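You operate a simulated robot arm through the tools that you are given. There is no shell and no other tool. Be economical: measure what you need, move in short steps, check, and stop when the job is done.

You are at the controls of a simulated robot arm. One attempt, no reset.

Task
Wipe the press base, oil a patch on it and run the table out and in.
Fine: blue wiper first, then the brown dabber dipped in the oil tub; put both back and leave the blue dabber. Set down upright: brown dabber. Where these are worked on the way, their far stop is far enough and under half their travel is too little: press table. A coat counts when it lies all over at full strength: go over it till it gets no stronger. What is to be rubbed or washed off counts as gone when no trace of it is left.

The check looks at the end state, three seconds after you hand in, the way a careful person would. Anything else that was tipped, shoved, dropped, spilled or broken makes it a failure.

Robot
A 7-joint arm with a two-finger parallel gripper, fixed in place. Base frame: the origin is at the foot of the arm, x ahead of it, y to its left, z up. Readings come in cm, degrees, newtons and seconds.
With the tool pointing down near the work surface it reaches from about 32 to 78 cm from the base axis. Its first joint turns from -166.0 to 166.0 degrees. Payload 3.91 kg.
The tool frame sits at the grasp point between the pads (the TCP): z along the fingers, y along the line on which they close. The tips reach 3 cm beyond it. The gripper opens to 11 cm. The fingers are 2 cm wide and 1 cm thick; the gripper's body (4.8 by 11.2 cm) begins 5.5 cm behind the TCP.
Orientation is that of the tool frame in the base frame, as a unit quaternion [w, x, y, z]. With the fingers straight down and closing along the base's y, the tool's x points along the base's -x, its y along +y and its z along -z.

Tools
- The arm moves only by the tool play_rows. Its argument "series" is a list of rows, each a list of 7 numbers: the shift along the tool's x, y, z in cm, then the turn, a rotation vector about the tool's x, y, z in degrees, then the opening, from 0 (shut) to 1 (fully open). In form: [[tx, ty, tz, rx, ry, rz, grip], ...]. A call has 1 to 20 rows; each row is the pose to reach, as a shift and turn from the pose commanded when the call began, along the tool's axes at that moment. A row lasts 0.2 s, in which the tool goes at most 5 cm and 8.6 degrees; a call with a longer step from one row to the next is refused whole, and so is a gripper value outside its range. Where a pose cannot be reached the arm comes as near as it can. A force on the tool above 40 N (or 10 N above the force at the start of the call, whichever is more), or a blocked arm, ends the call early, and 0.2 s more pass. The fingers move at their own pace (about 15.3 cm/s each) and stop on an object; they squeeze with about 20 N. The grip force told is the motor's: it shows also when the fingers shut on nothing. Time passes only in rows, and 0.2 s behind the last, so rows that repeat a pose let the fingers close. The reply holds the time, the measured pose of the TCP, the force on the tool along the base axes, the opening and the grip force, in the units named above and with some noise, with the torque about the TCP (base axes, N m) and any sound that the robot's microphone picked up, and new pictures: "pictures" is both (left out), scene, wrist or none.
- Cameras (640 x 400 px; columns grow to the right, rows downward): "scene" is fixed at [4.88, 49.94, 136.15]; the picture's right is [-0.49, -0.87, 0.00], its down [-0.42, 0.24, -0.87] and it looks along [0.76, -0.43, -0.49] (base axes); focal length 358 px, centre (320, 200). "wrist" rides on the gripper at [7.7, 0.7, -11.4] in the tool frame; the picture's right is [-0.09, 1.00, 0.00], its down [-0.80, -0.07, -0.59] and it looks along [-0.59, -0.05, 0.80] (tool axes); focal length 270 px, centre (320, 200). There is no depth. A picture from a camera that has moved, and an enlarged one, comes with that camera's place and axes in the base frame and with its lens.
- lift_body(by): slides the trunk up (or, below 0, down) by that many cm; the arm rides with it, the base frame stays. It gives what a move gives, with no picture.
- close_up(camera, box): a new picture of the part [left, top, right, bottom] of that camera's present view, enlarged. No time passes.
- hand_in(): hands the job in; it is judged then, once.

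Work in short steps. Places have to be worked out from the pictures, the camera data and where the tool is seen: move nearer, look again, correct. Check each grasp and each placing, and mend what went wrong. You have 120 turns and 200 pictures in all, those below and enlarged ones among them. Open the gripper and draw the arm clear of the work before you hand the job in, unless the task says otherwise; then end with one line.

The tools are called after "Call:" by a JSON object that holds its "op" and its "data". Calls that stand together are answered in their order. play_rows: Moves the arm, as the interface text tells. Its arguments: {"type":"object","properties":{"series":{"type":"array"},"pictures":{"type":"string","enum":["both","scene","wrist","none"]}},"required":["series"]} The other tools are called the same way: lift_body (by) slides the trunk up or down; close_up (camera, box) takes an enlarged picture of a part of a camera's view; hand_in () hands the job in.

At the start:

```text
time: 0.0
ee_pos: [48.04, 12.8, 109.33]
orientation: [-0.001, 0.0, 1.0, 0.0]
contact_force: [0.2, 0.4, 0.4]
ft_torque: [0.0, 0.02, -0.01]
width: 10.98
gripper_force: 0.1
trunk travel left (down, up): [-57.5, 3.5]
```

scene: 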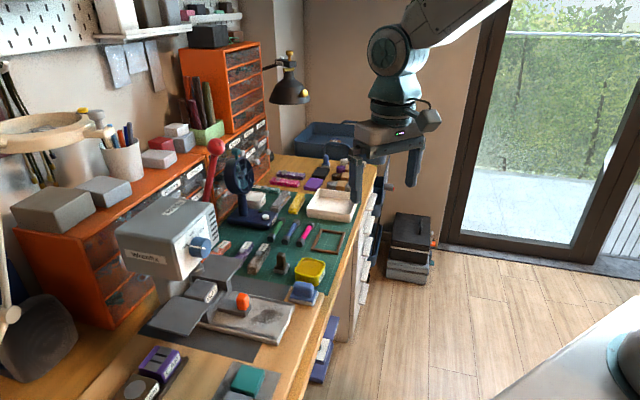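
wrist: 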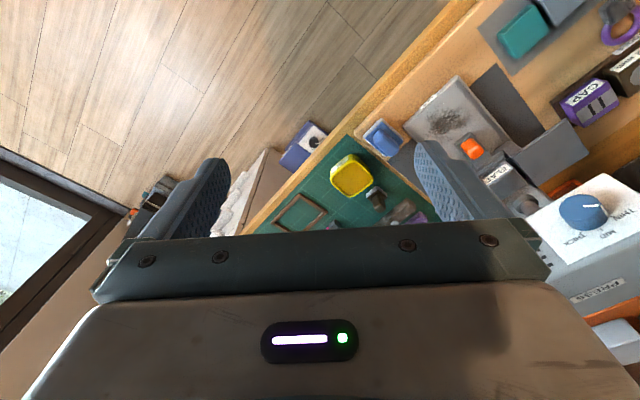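

I'll look at the work area enlarged first to identify the press, wiper, dabbers and oil tub.

Call:
{"op": "close_up", "data": {"camera": "scene", "box": [100, 230, 340, 380]}}

Call:
{"op": "close_up", "data": {"camera": "scene", "box": [200, 150, 380, 262]}}

Call:
{"op": "close_up", "data": {"camera": "wrist", "box": [240, 0, 640, 250]}}

```text
2.67 times, centred on (220, 305) of scene
camera zoom: at [4.88, 49.94, 136.15], right [-0.49, -0.87, 0.0], down [-0.42, 0.24, -0.87], along [0.76, -0.43, -0.49], focal length 954 px, centre (587, -80)
```

zoom: 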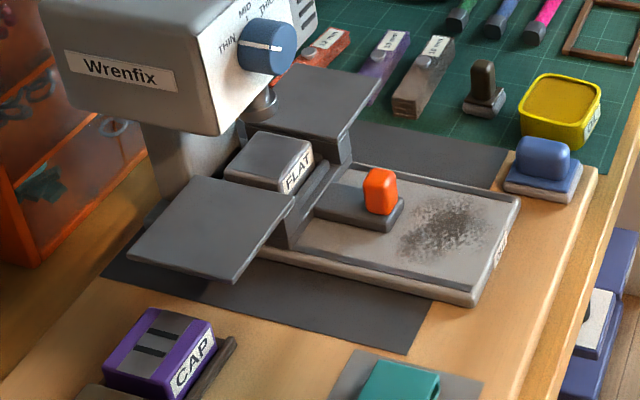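

```text
3.56 times, centred on (290, 206) of scene
camera zoom: at [4.88, 49.94, 136.15], right [-0.49, -0.87, 0.0], down [-0.42, 0.24, -0.87], along [0.76, -0.43, -0.49], focal length 1272 px, centre (427, 179)
```

zoom: 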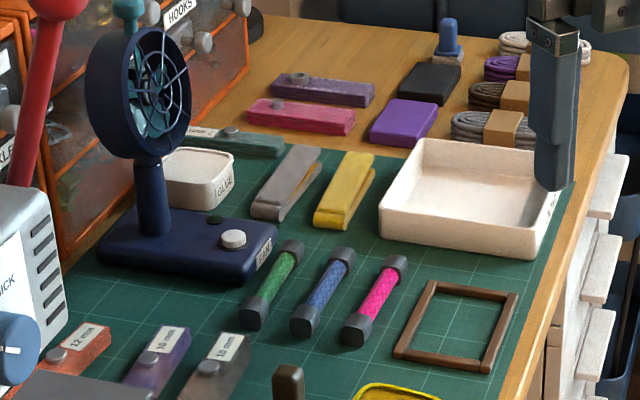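

```text
1.60 times, centred on (440, 125) of wrist
camera zoom: at [40.43, 13.59, 120.89], right [0.09, 1.0, 0.0], down [0.8, -0.07, 0.59], along [0.59, -0.05, -0.8], focal length 432 px, centre (128, 320)
```

zoom: 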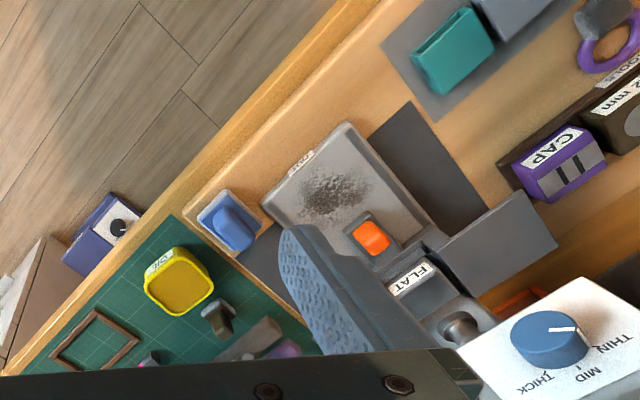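

The orange knob triangulates to about (62, 37, 80.5). I'll move the camera to look at the press straight on.

Call:
{"op": "play_rows", "data": {"series": [[0, 4.4, 0, 0, 0, 0, 1], [0, 8.8, 0, 0, 0, 0, 1], [1, 13.2, 0, 0, 0, 0, 1], [2, 17.6, 0, 0, 0, 0, 1], [3, 22, 0, 0, 0, 0, 1], [3, 22, 0, 0, 0, 0, 1]], "pictures": "both"}}

```text
time: 1.4
ee_pos: [45.08, 34.69, 109.46]
orientation: [0.0, 0.0, 1.0, 0.0]
contact_force: [-0.3, -0.4, 0.4]
ft_torque: [0.0, 0.05, 0.01]
width: 10.99
gripper_force: 0.1
trunk travel left (down, up): [-57.5, 3.5]
camera wrist: at [37.42, 35.46, 120.88], right [0.09, 1.0, 0.0], down [0.8, -0.07, 0.59], along [0.59, -0.05, -0.8], focal length 270 px, centre (320, 200)
```

scene: 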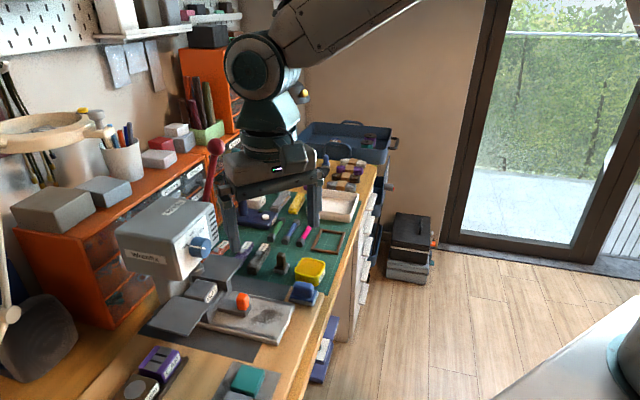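
wrist: 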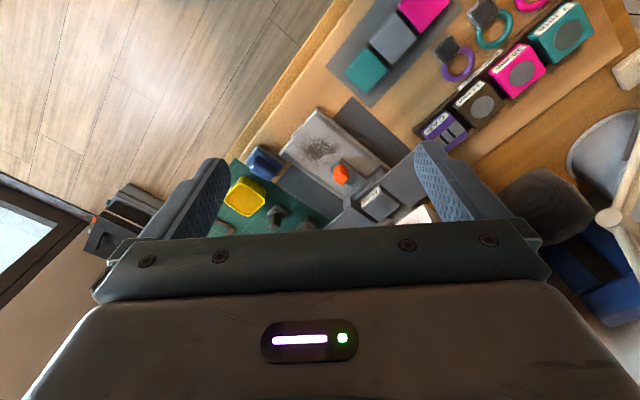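

Now enlarge the press area from the wrist camera.

Call:
{"op": "close_up", "data": {"camera": "wrist", "box": [220, 90, 460, 240]}}

Call:
{"op": "close_up", "data": {"camera": "scene", "box": [190, 240, 330, 350]}}

```text
2.67 times, centred on (340, 165) of wrist
camera zoom: at [37.42, 35.46, 120.88], right [0.09, 1.0, 0.0], down [0.8, -0.07, 0.59], along [0.59, -0.05, -0.8], focal length 721 px, centre (267, 293)
```

zoom: 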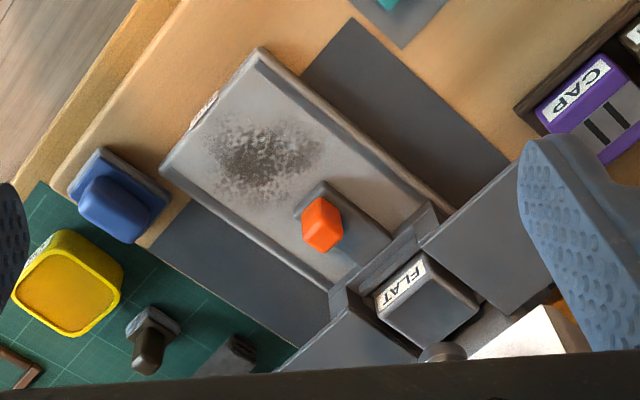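

```text
3.64 times, centred on (260, 295) of scene
camera zoom: at [4.88, 49.94, 136.15], right [-0.49, -0.87, 0.0], down [-0.42, 0.24, -0.87], along [0.76, -0.43, -0.49], focal length 1301 px, centre (538, -146)
```

zoom: 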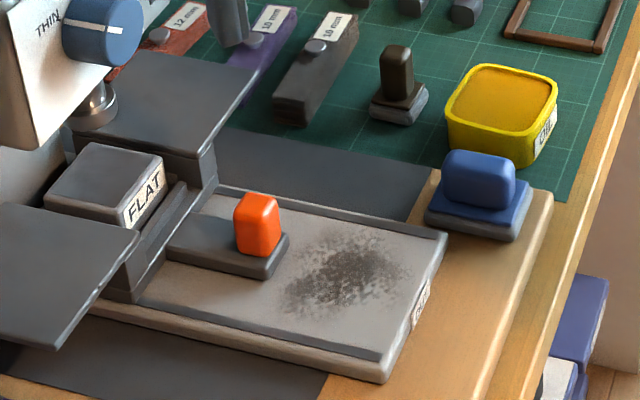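

The base is a light-grey tray at roughly 45° to my axes and the table slides on it toward (-0.7,-0.7). I'll yaw the tool 45° and drop in for a closer look at wiper, tub and dabber.

Call:
{"op": "play_rows", "data": {"series": [[-1.7, -3.5, 1.5, 0, 0, -7.5, 1], [-3.4, -7, 3, 0, 0, -15, 1], [-5, -10.5, 4.5, 0, 0, -22.5, 1], [-6.7, -14, 6, 0, 0, -30, 1], [-8.4, -17.5, 7.5, 0, 0, -37.5, 1], [-10, -20.7, 9.5, 0, 0, -45, 1], [-10, -20.7, 9.5, 0, 0, -45, 1]], "pictures": "wrist"}}

```text
time: 3.0
ee_pos: [54.78, 13.9, 99.87]
orientation: [0.0, -0.384, 0.923, 0.0]
contact_force: [0.1, 0.0, -0.3]
ft_torque: [0.0, 0.04, 0.01]
width: 11.0
gripper_force: 0.1
trunk travel left (down, up): [-57.5, 3.5]
camera wrist: at [48.98, 9.04, 111.43], right [-0.64, 0.76, 0.0], down [0.61, 0.52, 0.59], along [0.46, 0.38, -0.8], focal length 270 px, centre (320, 200)
```

wrist: 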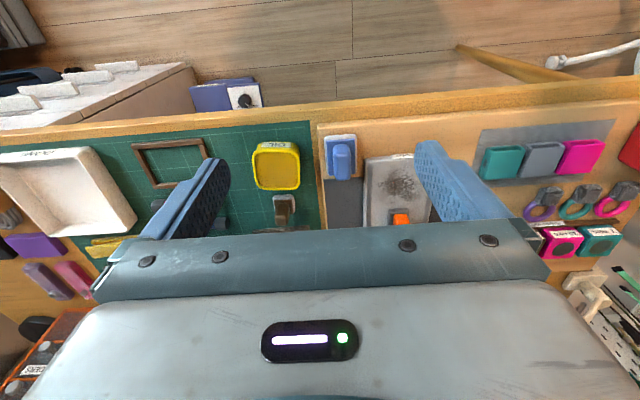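

Zoom on the tools.

Call:
{"op": "close_up", "data": {"camera": "wrist", "box": [230, 110, 430, 235]}}

Call:
{"op": "close_up", "data": {"camera": "wrist", "box": [240, 120, 360, 195]}}

```text
3.20 times, centred on (330, 172) of wrist
camera zoom: at [48.98, 9.04, 111.43], right [-0.64, 0.76, 0.0], down [0.61, 0.52, 0.59], along [0.46, 0.38, -0.8], focal length 865 px, centre (288, 288)
```

zoom: 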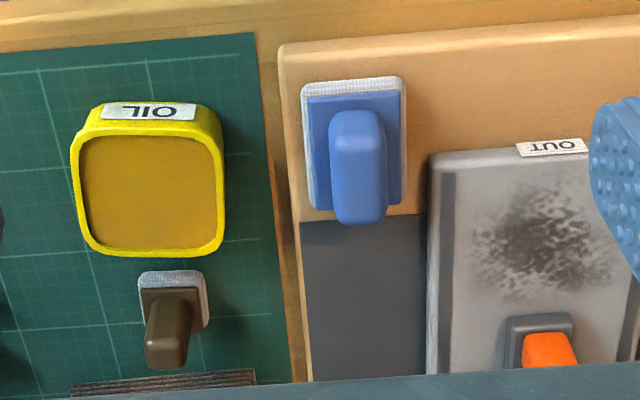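

```text
5.33 times, centred on (300, 158) of wrist
camera zoom: at [48.98, 9.04, 111.43], right [-0.64, 0.76, 0.0], down [0.61, 0.52, 0.59], along [0.46, 0.38, -0.8], focal length 1442 px, centre (427, 427)
```

zoom: 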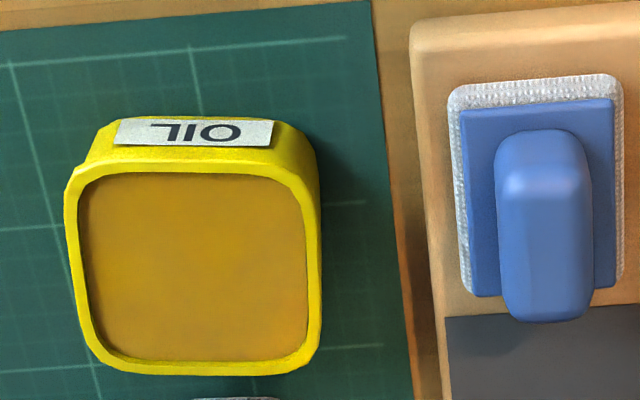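

Bench axes lie at 45°: base front edge ~z 75.4, wiper handle near (61.2, 23.5), dabber near (75, 22.7), tub near (68.8, 17). I'll hover above the wiper and check alignment.

Call:
{"op": "play_rows", "data": {"series": [[-2.8, 0.6, 2.5, 0, 0, 0, 1], [-5.6, 1.1, 5, 0, 0, 0, 1], [-8.5, 1.7, 7.5, 0, 0, 0, 1], [-11.3, 2.26, 9.9, 0, 0, 0, 1], [-11.3, 2.26, 9.9, 0, 0, 0, 1]], "pictures": "both"}}

```text
time: 4.2
ee_pos: [61.38, 23.63, 90.0]
orientation: [0.0, -0.383, 0.924, 0.0]
contact_force: [-0.1, -0.4, 0.9]
ft_torque: [-0.03, -0.02, 0.0]
width: 11.0
gripper_force: 0.0
trunk travel left (down, up): [-57.5, 3.5]
camera wrist: at [55.56, 18.75, 101.55], right [-0.64, 0.77, 0.0], down [0.62, 0.52, 0.59], along [0.46, 0.38, -0.8], focal length 270 px, centre (320, 200)
```

scene: 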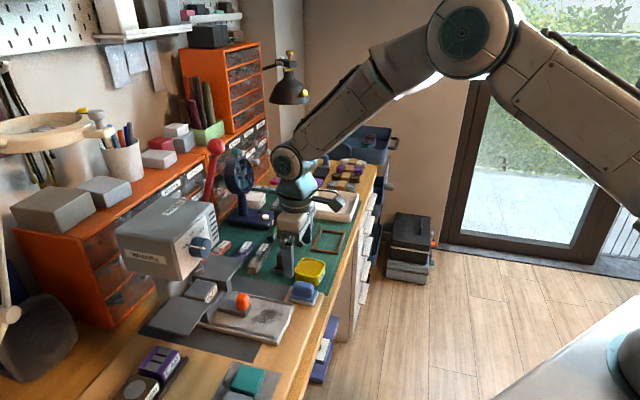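
wrist: 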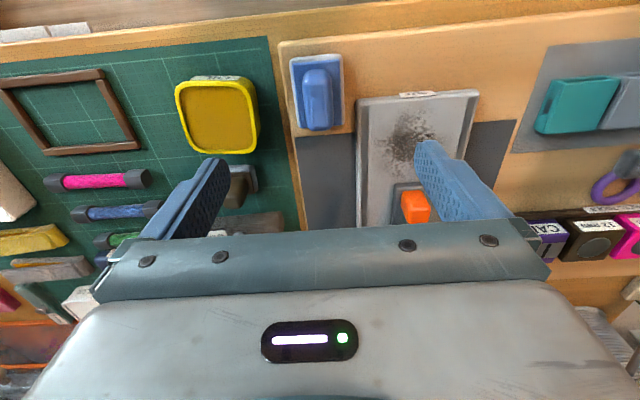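

TCP sits nearly above the handle. Close up to fine-tune.

Call:
{"op": "close_up", "data": {"camera": "wrist", "box": [270, 40, 366, 140]}}

```text
4.00 times, centred on (318, 90) of wrist
camera zoom: at [55.56, 18.75, 101.55], right [-0.64, 0.77, 0.0], down [0.62, 0.52, 0.59], along [0.46, 0.38, -0.8], focal length 1081 px, centre (328, 640)
```

zoom: 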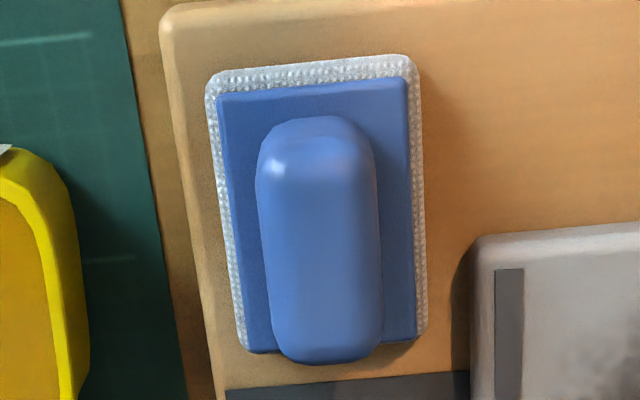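

Shift 0.7 cm toward the front and descend with a half-opened gripper to just above the plate.

Call:
{"op": "play_rows", "data": {"series": [[0.7, 0, 2.5, 0, 0, 0, 0.5], [0.8, 0, 5, 0, 0, 0, 0.5], [0.8, 0, 7.5, 0, 0, 0, 0.5], [0.8, 0, 9, 0, 0, 0, 0.5], [0.8, 0, 9, 0, 0, 0, 0.5]], "pictures": "both"}}

Call:
{"op": "close_up", "data": {"camera": "scene", "box": [260, 250, 340, 310]}}

Call:
{"op": "close_up", "data": {"camera": "wrist", "box": [240, 80, 400, 220]}}

```text
time: 5.4
ee_pos: [60.95, 23.26, 80.91]
orientation: [0.0, -0.382, 0.924, 0.0]
contact_force: [0.5, -0.4, -0.5]
ft_torque: [-0.02, -0.02, -0.01]
width: 5.49
gripper_force: 0.1
trunk travel left (down, up): [-57.5, 3.5]
camera wrist: at [55.02, 18.32, 92.46], right [-0.64, 0.77, 0.0], down [0.62, 0.52, 0.59], along [0.46, 0.38, -0.8], focal length 270 px, centre (320, 200)
```

scene: 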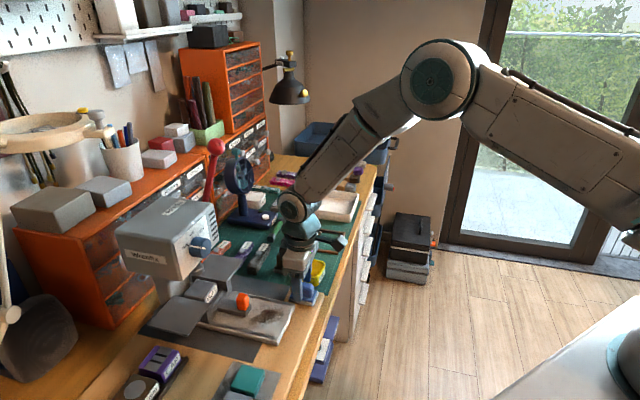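
wrist: 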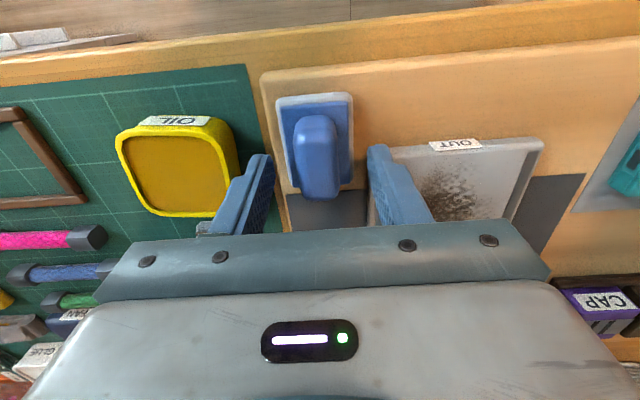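

```text
6.67 times, centred on (300, 280) of scene
camera zoom: at [4.88, 49.94, 136.15], right [-0.49, -0.87, 0.0], down [-0.42, 0.24, -0.87], along [0.76, -0.43, -0.49], focal length 2386 px, centre (453, -333)
```

zoom: 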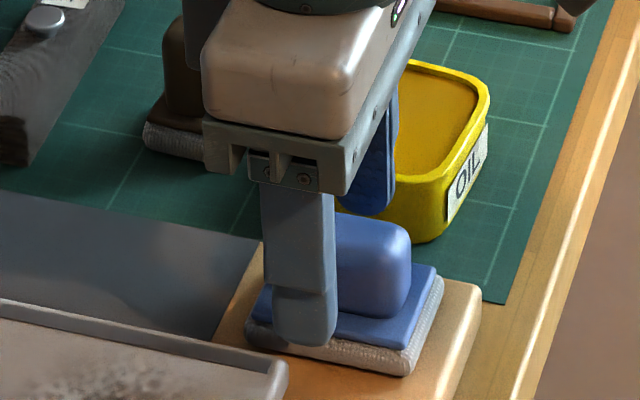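

```text
2.86 times, centred on (320, 150) of wrist
camera zoom: at [55.02, 18.32, 92.46], right [-0.64, 0.77, 0.0], down [0.62, 0.52, 0.59], along [0.46, 0.38, -0.8], focal length 772 px, centre (320, 343)
```

zoom: 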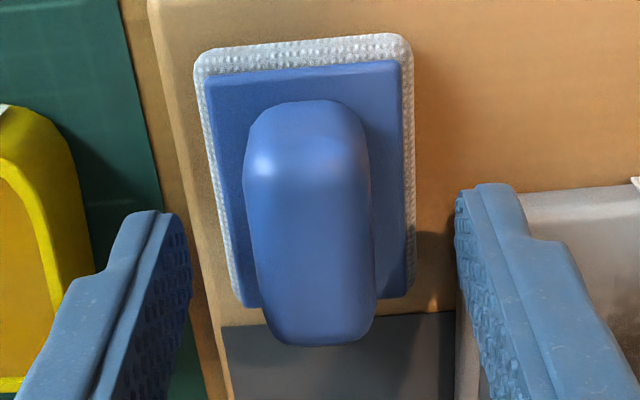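

Handle top is at ~z 79 and the tips at 77.9. Shift 0.35 front, descend gently 1.3 cm watching force.

Call:
{"op": "play_rows", "data": {"series": [[0.35, -0.1, 0.6, 0, 0, 0, 0.5], [0.35, -0.1, 1.0, 0, 0, 0, 0.5], [0.35, -0.1, 1.3, 0, 0, 0, 0.5], [0.35, -0.1, 1.3, 0, 0, 0, 0.5]], "pictures": "none"}}

Call:
{"op": "close_up", "data": {"camera": "scene", "box": [270, 260, 334, 308]}}

```text
time: 6.4
ee_pos: [60.67, 22.85, 79.59]
orientation: [0.0, -0.383, 0.924, 0.0]
contact_force: [-0.4, -0.5, -0.3]
ft_torque: [-0.01, 0.02, -0.03]
width: 5.48
gripper_force: 0.1
trunk travel left (down, up): [-57.5, 3.5]
```

```text
8.33 times, centred on (302, 284) of scene
camera zoom: at [4.88, 49.94, 136.15], right [-0.49, -0.87, 0.0], down [-0.42, 0.24, -0.87], along [0.76, -0.43, -0.49], focal length 2982 px, centre (470, -500)
```

zoom: 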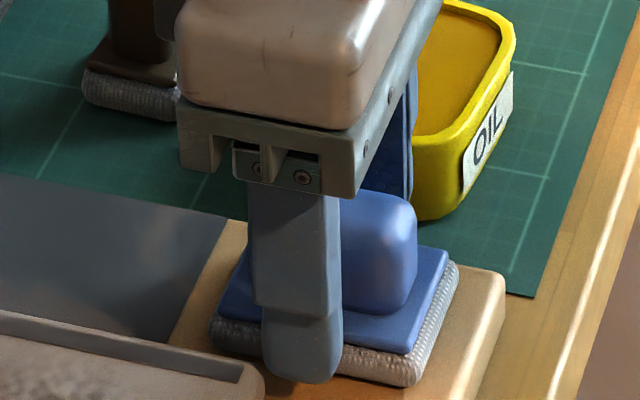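

Close on the handle.

Call:
{"op": "play_rows", "data": {"series": [[0, 0, 0, 0, 0, 0, 0.3], [0, 0, 0, 0, 0, 0, 0.1], [0, 0, 0, 0, 0, 0, 0.1], [0, 0, 0, 0, 0, 0, 0.1]], "pictures": "none"}}

Call:
{"op": "close_up", "data": {"camera": "scene", "box": [270, 260, 334, 308]}}

Call:
{"op": "close_up", "data": {"camera": "wrist", "box": [240, 80, 400, 220]}}

```text
time: 7.4
ee_pos: [60.66, 22.84, 79.73]
orientation: [0.0, -0.382, 0.924, -0.001]
contact_force: [0.3, -0.1, 0.5]
ft_torque: [-0.03, 0.02, 0.04]
width: 2.34
gripper_force: 20.7
trunk travel left (down, up): [-57.5, 3.5]
```

```text
8.33 times, centred on (302, 284) of scene
camera zoom: at [4.88, 49.94, 136.15], right [-0.49, -0.87, 0.0], down [-0.42, 0.24, -0.87], along [0.76, -0.43, -0.49], focal length 2982 px, centre (470, -500)
```

zoom: 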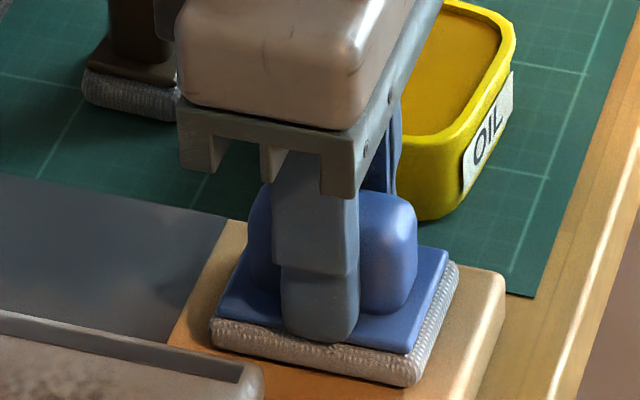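

```text
2.86 times, centred on (320, 150) of wrist
camera zoom: at [54.81, 17.92, 91.23], right [-0.64, 0.77, 0.0], down [0.62, 0.52, 0.59], along [0.46, 0.38, -0.8], focal length 772 px, centre (320, 343)
```

zoom: 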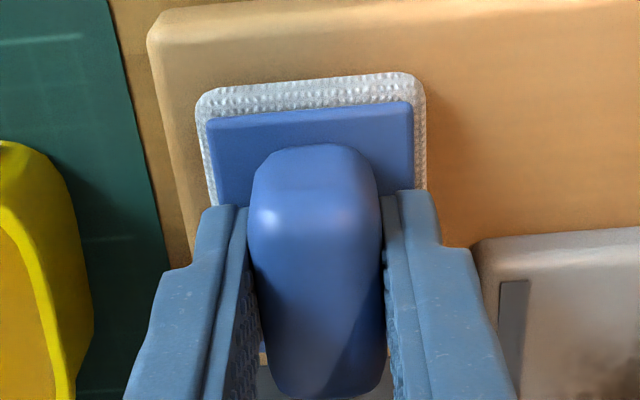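

Grip is firm at 2.34 cm. Lift 5 cm and look at the base with the wiper held.

Call:
{"op": "play_rows", "data": {"series": [[0, 0, -2, 0, 0, 0, 0.1], [0, 0, -5, 0, 0, 0, 0.1], [0, 3, -6, 0, 0, 0, 0.1], [0, 6, -6, 0, 0, 0, 0.1], [0, 8.8, -6, 0, 0, 0, 0.1], [0, 8.8, -6, 0, 0, 0, 0.1]], "pictures": "both"}}

Call:
{"op": "close_up", "data": {"camera": "scene", "box": [190, 240, 330, 350]}}

Call:
{"op": "close_up", "data": {"camera": "wrist", "box": [220, 40, 420, 220]}}

```text
time: 8.8
ee_pos: [54.32, 29.14, 85.57]
orientation: [0.0, -0.382, 0.924, 0.0]
contact_force: [0.6, -0.9, 0.2]
ft_torque: [0.04, -0.01, 0.0]
width: 2.34
gripper_force: 19.8
trunk travel left (down, up): [-57.5, 3.5]
camera wrist: at [48.51, 24.28, 97.08], right [-0.64, 0.77, 0.0], down [0.62, 0.52, 0.59], along [0.46, 0.38, -0.8], focal length 270 px, centre (320, 200)
```

scene: 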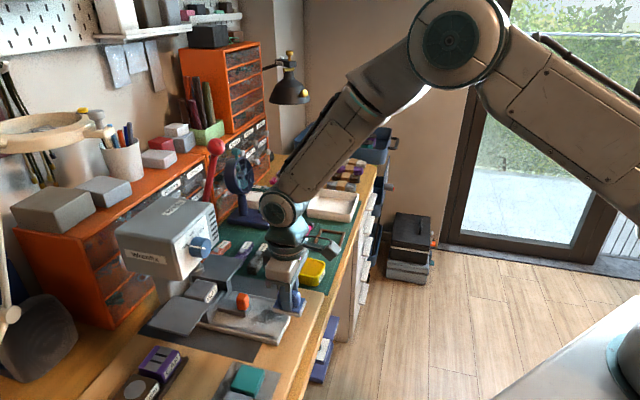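
wrist: 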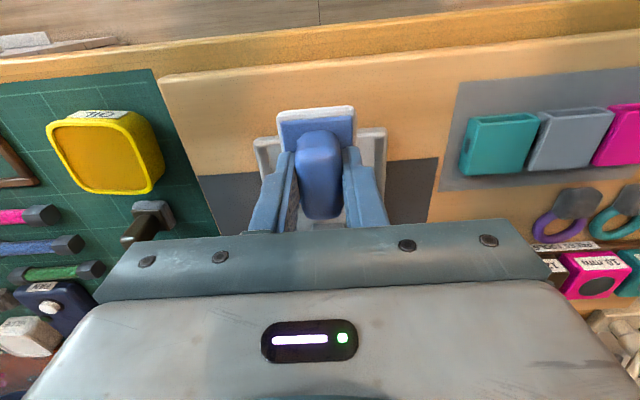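

```text
3.64 times, centred on (260, 295) of scene
camera zoom: at [4.88, 49.94, 136.15], right [-0.49, -0.87, 0.0], down [-0.42, 0.24, -0.87], along [0.76, -0.43, -0.49], focal length 1301 px, centre (538, -146)
```

zoom: 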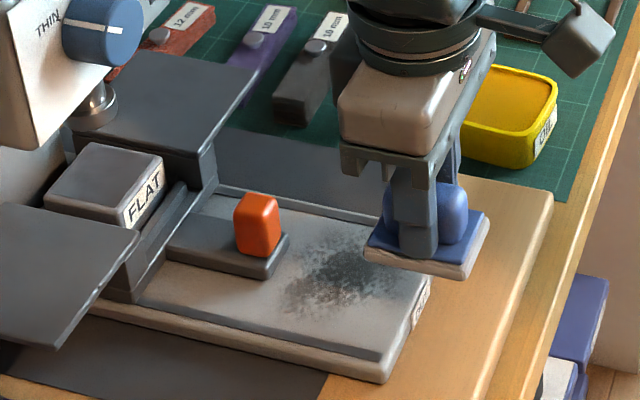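

```text
2.22 times, centred on (320, 130) of wrist
camera zoom: at [48.51, 24.28, 97.08], right [-0.64, 0.77, 0.0], down [0.62, 0.52, 0.59], along [0.46, 0.38, -0.8], focal length 601 px, centre (320, 356)
```

zoom: 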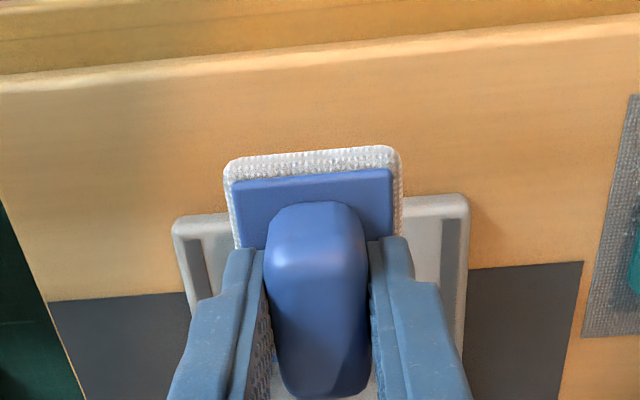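

The wiper is centred on the base (front edge at u≈60.5, centre w≈-17.8). Move over the dirt and lower in small steps until contact shows.

Call:
{"op": "play_rows", "data": {"series": [[-2.5, 0, 1, 0, 0, 0, 0.1], [-5, 0, 3, 0, 0, 0, 0.1], [-5, 0, 3.4, 0, 0, 0, 0.1], [-5, 0, 3.8, 0, 0, 0, 0.1], [-5, 0, 4.1, 0, 0, 0, 0.1], [-5, 0, 4.1, 0, 0, 0, 0.1]], "pictures": "scene"}}

Call:
{"op": "close_up", "data": {"camera": "scene", "box": [220, 260, 320, 340]}}

```text
time: 10.2
ee_pos: [57.85, 32.67, 81.58]
orientation: [0.0, -0.383, 0.924, 0.001]
contact_force: [0.5, 0.3, -0.1]
ft_torque: [0.0, -0.03, 0.02]
width: 2.32
gripper_force: 19.8
trunk travel left (down, up): [-57.5, 3.5]
```

scene: 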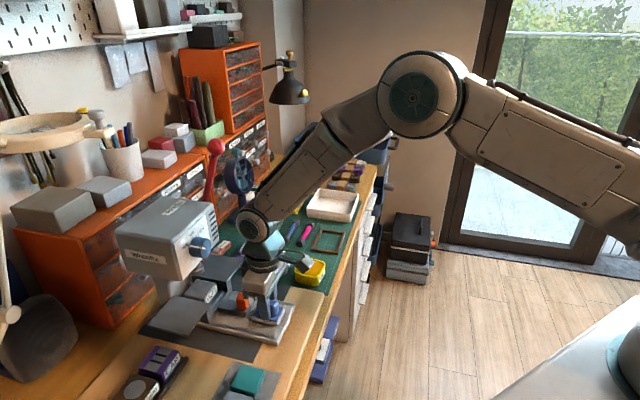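

```text
5.00 times, centred on (270, 300) of scene
camera zoom: at [4.88, 49.94, 136.15], right [-0.49, -0.87, 0.0], down [-0.42, 0.24, -0.87], along [0.76, -0.43, -0.49], focal length 1789 px, centre (570, -300)
```

zoom: 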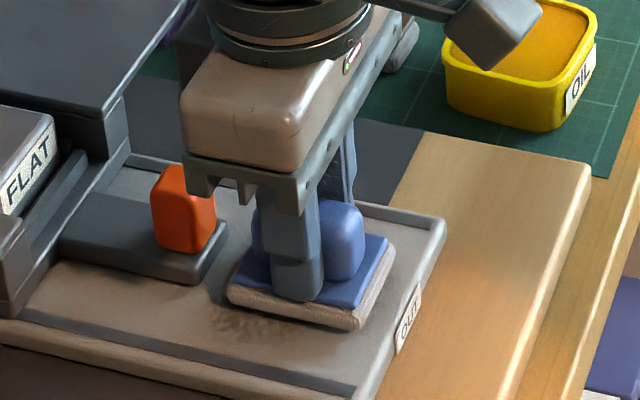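

Still no force; keep lowering in small steps.

Call:
{"op": "play_rows", "data": {"series": [[0, 0, 0.2, 0, 0, 0, 0.1], [0, 0, 0.4, 0, 0, 0, 0.1], [0, 0, 0.5, 0, 0, 0, 0.1], [0, 0, 0.5, 0, 0, 0, 0.1]], "pictures": "none"}}

```text
time: 11.2
ee_pos: [57.89, 32.59, 81.08]
orientation: [0.0, -0.383, 0.924, 0.0]
contact_force: [-0.8, 0.0, 0.9]
ft_torque: [0.0, 0.01, -0.04]
width: 2.34
gripper_force: 20.5
trunk travel left (down, up): [-57.5, 3.5]
```

Call:
{"op": "play_rows", "data": {"series": [[0, 0, 0.2, 0, 0, 0, 0.1], [0, 0, 0.4, 0, 0, 0, 0.1], [0, 0, 0.4, 0, 0, 0, 0.1]], "pictures": "none"}}

```text
time: 12.0
ee_pos: [58.01, 32.62, 81.08]
orientation: [0.003, -0.382, 0.924, 0.0]
contact_force: [0.4, 0.5, 20.9]
ft_torque: [0.01, 0.02, -0.02]
width: 2.36
gripper_force: 20.1
trunk travel left (down, up): [-57.5, 3.5]
```

Contact at TCP z≈81.05. Ease to ~10 N and make wiping strokes across the dirt, watching the tongue behind.

Call:
{"op": "play_rows", "data": {"series": [[0, 0, -0.2, 0, 0, 0, 0.1], [1, 0, -0.2, 0, 0, 0, 0.1], [2, 0, -0.2, 0, 0, 0, 0.1], [3, 0, -0.2, 0, 0, 0, 0.1], [2, 0, -0.2, 0, 0, 0, 0.1], [1, 0, -0.2, 0, 0, 0, 0.1], [0, 0, -0.2, 0, 0, 0, 0.1], [-0.8, 0, -0.2, 0, 0, 0, 0.1], [-0.8, 0.8, -0.2, 0, 0, 0, 0.1], [-0.8, 1.6, -0.2, 0, 0, 0, 0.1], [0, 1.6, -0.2, 0, 0, 0, 0.1], [1, 1.6, -0.2, 0, 0, 0, 0.1], [2, 1.6, -0.2, 0, 0, 0, 0.1], [3, 1.6, -0.2, 0, 0, 0, 0.1], [3, 0.8, -0.2, 0, 0, 0, 0.1], [3, 0, -0.2, 0, 0, 0, 0.1]], "pictures": "scene"}}

Call:
{"op": "close_up", "data": {"camera": "scene", "box": [220, 260, 320, 340]}}

```text
time: 15.4
ee_pos: [55.76, 30.36, 81.05]
orientation: [-0.001, -0.382, 0.924, 0.0]
contact_force: [-3.5, 4.0, 15.0]
ft_torque: [0.3, 0.01, 0.08]
width: 2.35
gripper_force: 19.7
trunk travel left (down, up): [-57.5, 3.5]
```

scene: 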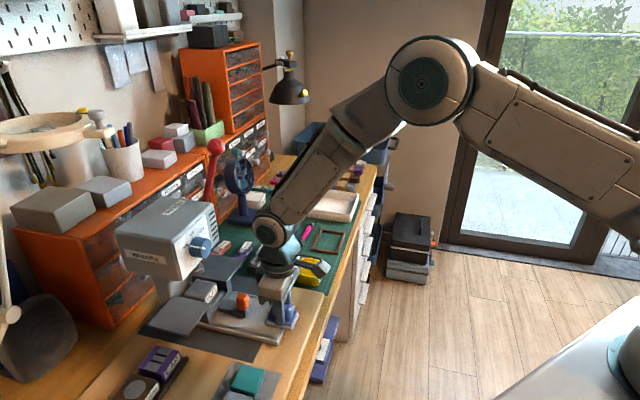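

```text
5.00 times, centred on (270, 300) of scene
camera zoom: at [4.88, 49.94, 136.15], right [-0.49, -0.87, 0.0], down [-0.42, 0.24, -0.87], along [0.76, -0.43, -0.49], focal length 1789 px, centre (570, -300)
```

zoom: 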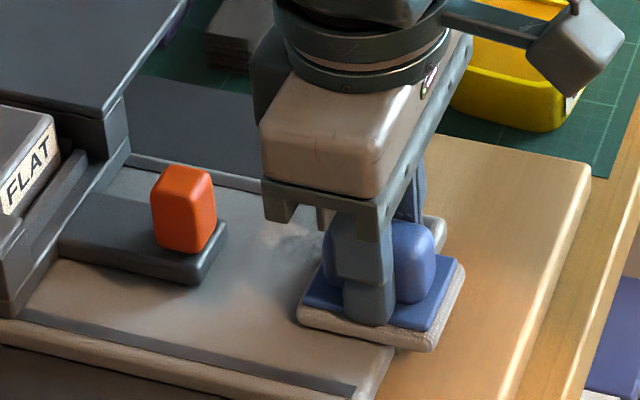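

Wiping clears it. Do the -w side next and repeat across all lanes.

Call:
{"op": "play_rows", "data": {"series": [[0, -0.8, 0, 0, 0, 0, 0.1], [0, -1.6, 0, 0, 0, 0, 0.1], [-1, -1.6, 0, 0, 0, 0, 0.1], [-2, -1.6, 0, 0, 0, 0, 0.1], [-3, -1.6, 0, 0, 0, 0, 0.1], [-4, -1.6, 0, 0, 0, 0, 0.1], [-4.3, -1, 0, 0, 0, 0, 0.1], [-4.3, 0, 0, 0, 0, 0, 0.1], [-4.3, 1, 0, 0, 0, 0, 0.1], [-4.3, 1.6, 0, 0, 0, 0, 0.1], [-3, 1.6, 0, 0, 0, 0, 0.1], [-3, 0.6, 0, 0, 0, 0, 0.1], [-3, -0.6, 0, 0, 0, 0, 0.1], [-3, -1.6, 0, 0, 0, 0, 0.1], [-2, -1.6, 0, 0, 0, 0, 0.1], [-1, -1.6, 0, 0, 0, 0, 0.1], [0, -1.6, 0, 0, 0, 0, 0.1], [0.6, -0.8, 0, 0, 0, 0, 0.1], [0.6, 0, 0, 0, 0, 0, 0.1], [0.6, 1, 0, 0, 0, 0, 0.1]], "pictures": "scene"}}

Call:
{"op": "close_up", "data": {"camera": "scene", "box": [220, 260, 320, 340]}}

```text
time: 19.6
ee_pos: [54.56, 30.61, 80.98]
orientation: [0.001, -0.383, 0.924, 0.0]
contact_force: [4.5, -5.0, 21.6]
ft_torque: [-0.02, -0.31, -0.12]
width: 2.31
gripper_force: 19.7
trunk travel left (down, up): [-57.5, 3.5]
```

scene: 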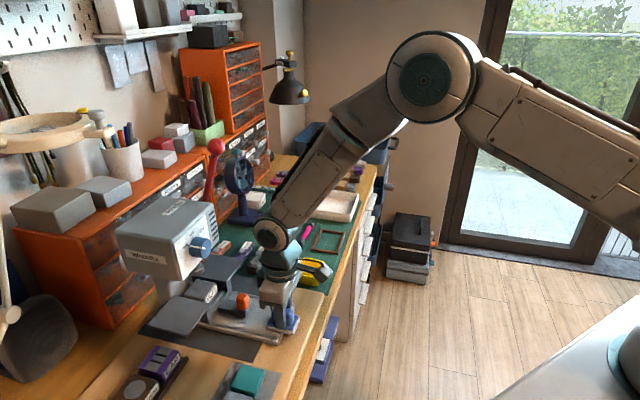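

```text
5.00 times, centred on (270, 300) of scene
camera zoom: at [4.88, 49.94, 136.15], right [-0.49, -0.87, 0.0], down [-0.42, 0.24, -0.87], along [0.76, -0.43, -0.49], focal length 1789 px, centre (570, -300)
```

zoom: 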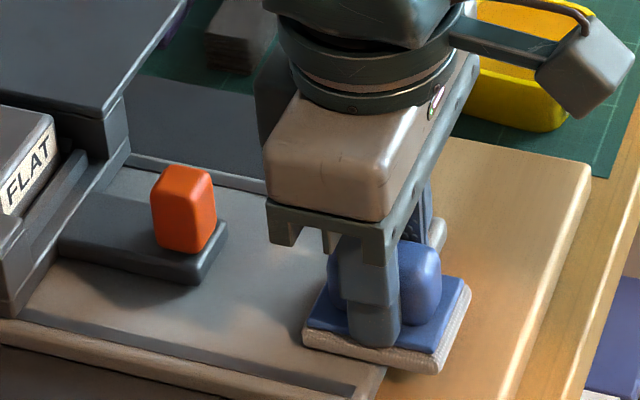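

Base looks clean. Lift and go above the wiper's home spot, looking at the base from there.

Call:
{"op": "play_rows", "data": {"series": [[0, 0, -2, 0, 0, 0, 0.1], [0, 0, -4.5, 0, 0, 0, 0.1], [0.4, -3, -4.5, 0, 0, 0, 0.1], [0.8, -6, -4.5, 0, 0, 0, 0.1], [1.3, -9.9, -4.5, 0, 0, 0, 0.1], [1.3, -9.9, -4.5, 0, 0, 0, 0.1]], "pictures": "wrist"}}

Call:
{"op": "close_up", "data": {"camera": "scene", "box": [210, 260, 310, 340]}}

Call:
{"op": "close_up", "data": {"camera": "wrist", "box": [320, 80, 480, 220]}}

```text
time: 21.0
ee_pos: [60.67, 22.93, 85.19]
orientation: [0.0, -0.383, 0.924, 0.0]
contact_force: [0.5, -0.8, -0.6]
ft_torque: [-0.02, 0.02, -0.02]
width: 2.34
gripper_force: 20.1
trunk travel left (down, up): [-57.5, 3.5]
camera wrist: at [54.85, 18.02, 96.72], right [-0.64, 0.77, 0.0], down [0.62, 0.52, 0.59], along [0.45, 0.38, -0.8], focal length 270 px, centre (320, 200)
```

wrist: 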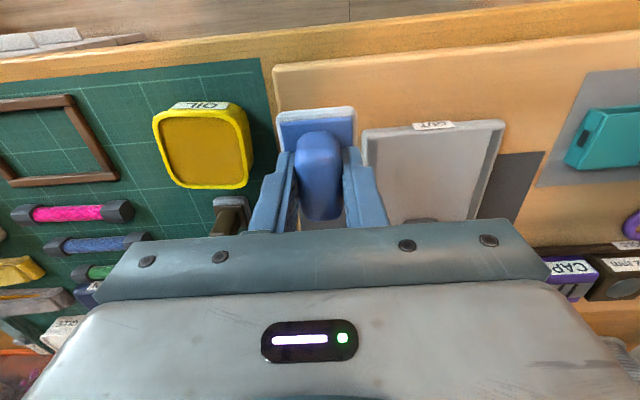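

```text
5.00 times, centred on (260, 300) of scene
camera zoom: at [4.88, 49.94, 136.15], right [-0.49, -0.87, 0.0], down [-0.42, 0.24, -0.87], along [0.76, -0.43, -0.49], focal length 1789 px, centre (620, -300)
```

zoom: 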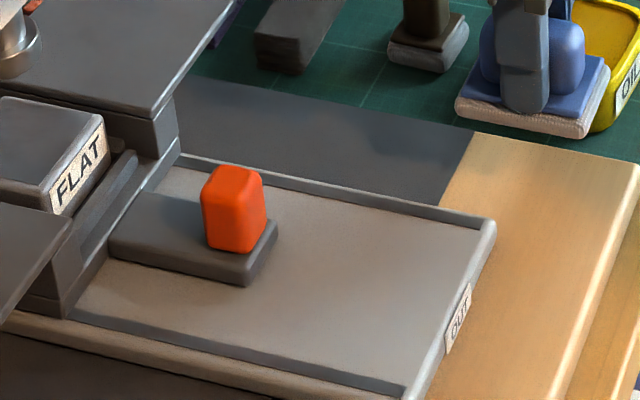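

```text
2.86 times, centred on (400, 150) of wrist
camera zoom: at [54.85, 18.02, 96.72], right [-0.64, 0.77, 0.0], down [0.62, 0.52, 0.59], along [0.45, 0.38, -0.8], focal length 772 px, centre (91, 343)
```

zoom: 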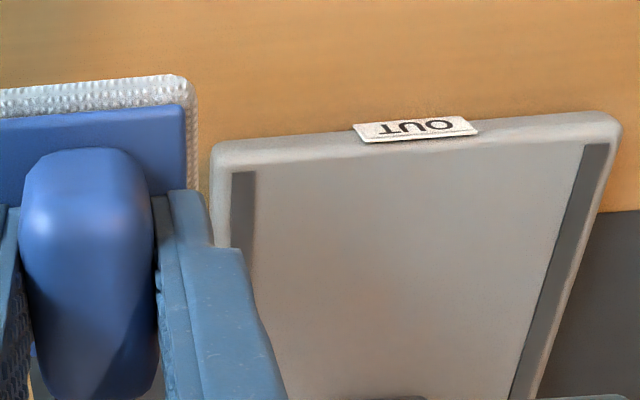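

The base is clean. Set the wiper back down on its spot and release.

Call:
{"op": "play_rows", "data": {"series": [[0, -0.05, 2.5, 0, 0, 0, 0.1], [0, -0.05, 4.5, 0, 0, 0, 0.1], [0, -0.05, 5.2, 0, 0, 0, 0.1], [0, -0.05, 5.5, 0, 0, 0, 0.1], [0, -0.05, 5.5, 0, 0, 0, 0.1]], "pictures": "none"}}

```text
time: 22.2
ee_pos: [60.72, 22.9, 79.85]
orientation: [0.0, -0.383, 0.924, 0.0]
contact_force: [-0.4, 0.0, -0.5]
ft_torque: [0.02, -0.01, -0.01]
width: 2.32
gripper_force: 20.4
trunk travel left (down, up): [-57.5, 3.5]
```

Call:
{"op": "play_rows", "data": {"series": [[0, 0, 0.15, 0, 0, 0, 0.1], [0, 0, 0.25, 0, 0, 0, 0.1], [0, 0, 0.25, 0, 0, 0, 0.1]], "pictures": "none"}}

```text
time: 23.0
ee_pos: [60.92, 22.87, 79.64]
orientation: [0.001, -0.383, 0.924, 0.0]
contact_force: [-0.3, 0.1, 0.5]
ft_torque: [0.01, 0.07, 0.03]
width: 2.35
gripper_force: 20.4
trunk travel left (down, up): [-57.5, 3.5]
```

Call:
{"op": "play_rows", "data": {"series": [[0, 0, 0.15, 0, 0, 0, 0.1], [0, 0, 0.15, 0, 0, 0, 0.1]], "pictures": "none"}}

```text
time: 23.6
ee_pos: [60.88, 22.7, 79.63]
orientation: [0.001, -0.383, 0.924, 0.0]
contact_force: [-2.1, 0.3, 11.6]
ft_torque: [-0.09, 0.23, -0.01]
width: 2.35
gripper_force: 20.0
trunk travel left (down, up): [-57.5, 3.5]
```

Firm contact (~11 N). Release, then lift straight up.

Call:
{"op": "play_rows", "data": {"series": [[0, 0, -0.1, 0, 0, 0, 0.3], [0, 0, -0.1, 0, 0, 0, 0.5], [0, 0, -0.1, 0, 0, 0, 0.5], [0, 0, -3, 0, 0, 0, 0.5], [0, 0, -7, 0, 0, 0, 0.5], [0, 0, -9, 0, 0, 0, 0.5]], "pictures": "wrist"}}

Call:
{"op": "close_up", "data": {"camera": "scene", "box": [210, 240, 330, 336]}}

```text
time: 25.0
ee_pos: [60.9, 22.7, 88.47]
orientation: [0.0, -0.383, 0.924, 0.0]
contact_force: [0.4, 0.5, 0.6]
ft_torque: [0.02, 0.01, -0.02]
width: 5.49
gripper_force: 0.0
trunk travel left (down, up): [-57.5, 3.5]
camera wrist: at [55.05, 17.8, 100.0], right [-0.64, 0.77, 0.0], down [0.62, 0.52, 0.59], along [0.46, 0.38, -0.8], focal length 270 px, centre (320, 200)
```

wrist: 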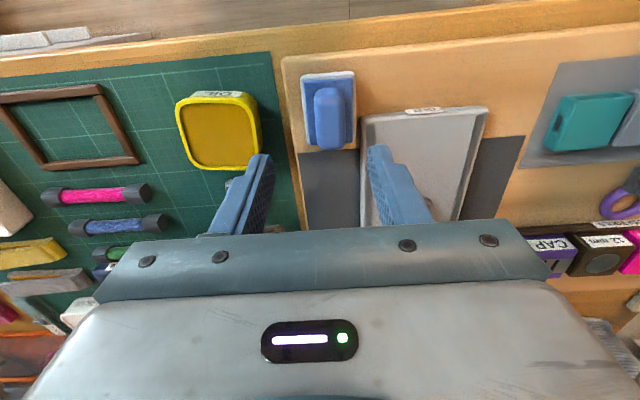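

```text
4.17 times, centred on (270, 288) of scene
camera zoom: at [4.88, 49.94, 136.15], right [-0.49, -0.87, 0.0], down [-0.42, 0.24, -0.87], along [0.76, -0.43, -0.49], focal length 1491 px, centre (528, -167)
```

zoom: 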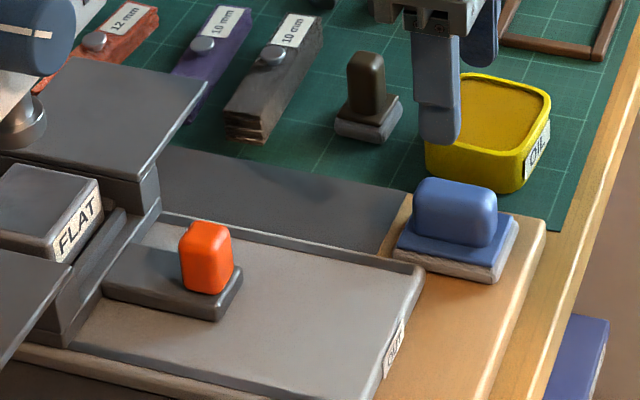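

Wiper is back. Now hover near the brown dabber at about (75, 22.6), a little short, and look.

Call:
{"op": "play_rows", "data": {"series": [[-2.2, -2.2, 0, 0, 0, 0, 0.6], [-4.5, -4.5, 0, 0, 0, 0, 0.6], [-7, -7, 0, 0, 0, 0, 0.6], [-9, -9.8, 0, 0, 0, 0, 0.6], [-9, -9.8, 0, 0, 0, 0, 0.6]], "pictures": "wrist"}}

Call:
{"op": "close_up", "data": {"camera": "wrist", "box": [240, 40, 400, 180]}}

```text
time: 26.2
ee_pos: [74.21, 22.13, 88.48]
orientation: [0.0, -0.383, 0.924, 0.0]
contact_force: [0.2, -0.3, 0.9]
ft_torque: [-0.02, -0.01, -0.03]
width: 6.6
gripper_force: 0.1
trunk travel left (down, up): [-57.5, 3.5]
camera wrist: at [68.36, 17.25, 99.96], right [-0.64, 0.77, 0.0], down [0.62, 0.52, 0.59], along [0.45, 0.38, -0.8], focal length 270 px, centre (320, 200)
```

wrist: 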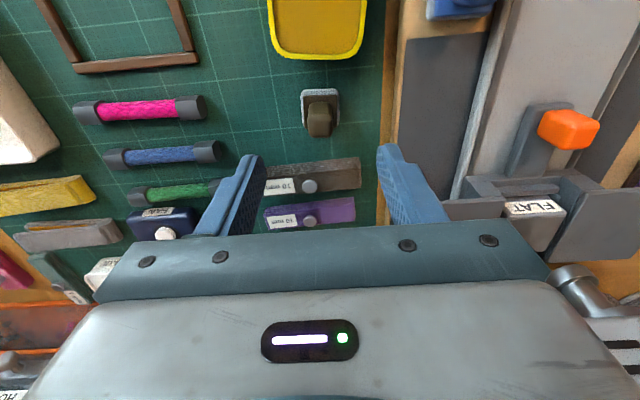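

```text
2.86 times, centred on (320, 110) of wrist
camera zoom: at [68.36, 17.25, 99.96], right [-0.64, 0.77, 0.0], down [0.62, 0.52, 0.59], along [0.45, 0.38, -0.8], focal length 772 px, centre (320, 457)
```

zoom: 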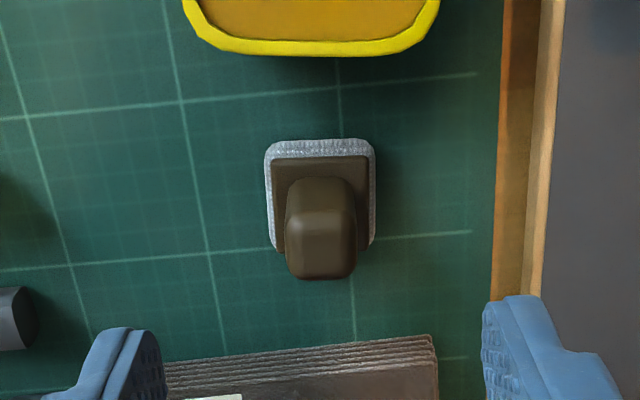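

Shift 0.6 further in and descend to z≈80 with the opening at 5 cm.

Call:
{"op": "play_rows", "data": {"series": [[-0.3, 0, 3, 0, 0, 0, 0.5], [-0.6, 0, 6, 0, 0, 0, 0.5], [-0.6, 0, 8.4, 0, 0, 0, 0.5], [-0.6, 0, 8.4, 0, 0, 0, 0.5]], "pictures": "wrist"}}

Call:
{"op": "close_up", "data": {"camera": "wrist", "box": [240, 80, 400, 220]}}

Call:
{"op": "close_up", "data": {"camera": "scene", "box": [250, 235, 330, 295]}}

```text
time: 27.2
ee_pos: [74.54, 22.56, 80.21]
orientation: [0.0, -0.383, 0.924, 0.0]
contact_force: [-0.5, 0.7, -0.4]
ft_torque: [0.0, -0.02, 0.02]
width: 5.51
gripper_force: 0.1
trunk travel left (down, up): [-57.5, 3.5]
camera wrist: at [68.76, 17.67, 91.62], right [-0.64, 0.77, 0.0], down [0.62, 0.52, 0.59], along [0.46, 0.38, -0.8], focal length 270 px, centre (320, 200)
```

wrist: 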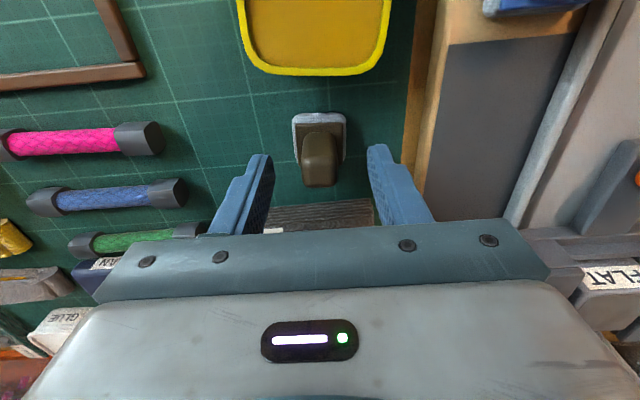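

```text
2.86 times, centred on (320, 150) of wrist
camera zoom: at [68.76, 17.67, 91.62], right [-0.64, 0.77, 0.0], down [0.62, 0.52, 0.59], along [0.46, 0.38, -0.8], focal length 772 px, centre (320, 343)
```

zoom: 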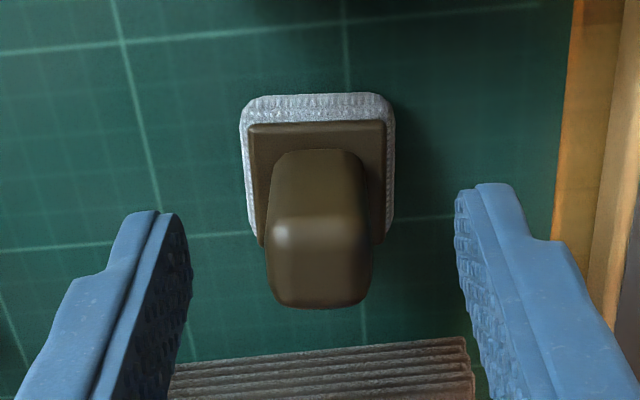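

```text
6.67 times, centred on (290, 265) of scene
camera zoom: at [4.88, 49.94, 136.15], right [-0.49, -0.87, 0.0], down [-0.42, 0.24, -0.87], along [0.76, -0.43, -0.49], focal length 2386 px, centre (520, -233)
```

zoom: 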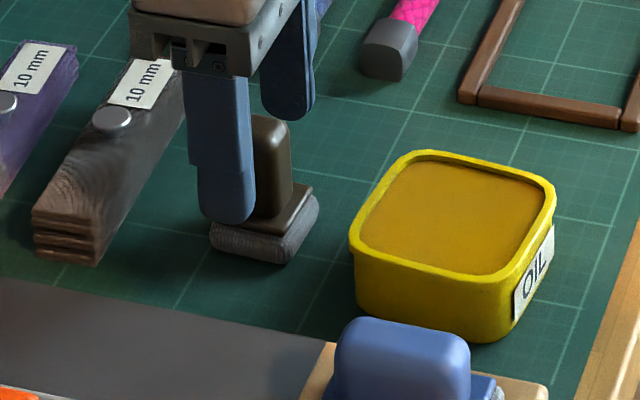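

Aligned over the dabber handle (top ~78.6). Descend 1.2 more and close.

Call:
{"op": "play_rows", "data": {"series": [[0, 0, 0.6, 0, 0, 0, 0.5], [0, 0, 1.2, 0, 0, 0, 0.5], [0, 0, 1.2, 0, 0, 0, 0.5], [0, 0, 1.2, 0, 0, 0, 0.3], [0, 0, 1.2, 0, 0, 0, 0.1], [0, 0, 1.2, 0, 0, 0, 0.1], [0, 0, 1.2, 0, 0, 0, 0.1]], "pictures": "none"}}

Call:
{"op": "close_up", "data": {"camera": "wrist", "box": [240, 80, 400, 220]}}

Call:
{"op": "close_up", "data": {"camera": "scene", "box": [250, 235, 330, 295]}}

```text
time: 28.8
ee_pos: [74.37, 22.56, 78.92]
orientation: [-0.001, -0.382, 0.924, 0.0]
contact_force: [0.8, -0.7, -0.1]
ft_torque: [0.02, 0.01, -0.03]
width: 2.05
gripper_force: 19.9
trunk travel left (down, up): [-57.5, 3.5]
```

```text
2.86 times, centred on (320, 150) of wrist
camera zoom: at [68.65, 17.7, 90.44], right [-0.64, 0.77, 0.0], down [0.62, 0.52, 0.59], along [0.46, 0.38, -0.8], focal length 772 px, centre (320, 343)
```

zoom: 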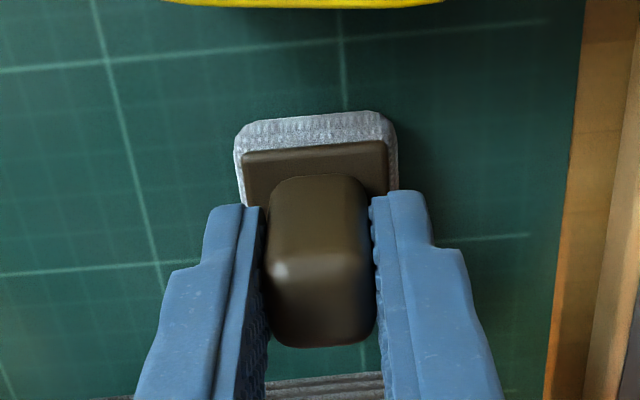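

```text
6.67 times, centred on (290, 265) of scene
camera zoom: at [4.88, 49.94, 136.15], right [-0.49, -0.87, 0.0], down [-0.42, 0.24, -0.87], along [0.76, -0.43, -0.49], focal length 2386 px, centre (520, -233)
```

zoom: 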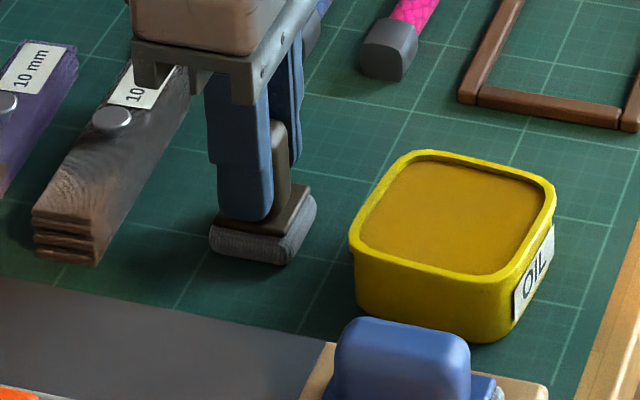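

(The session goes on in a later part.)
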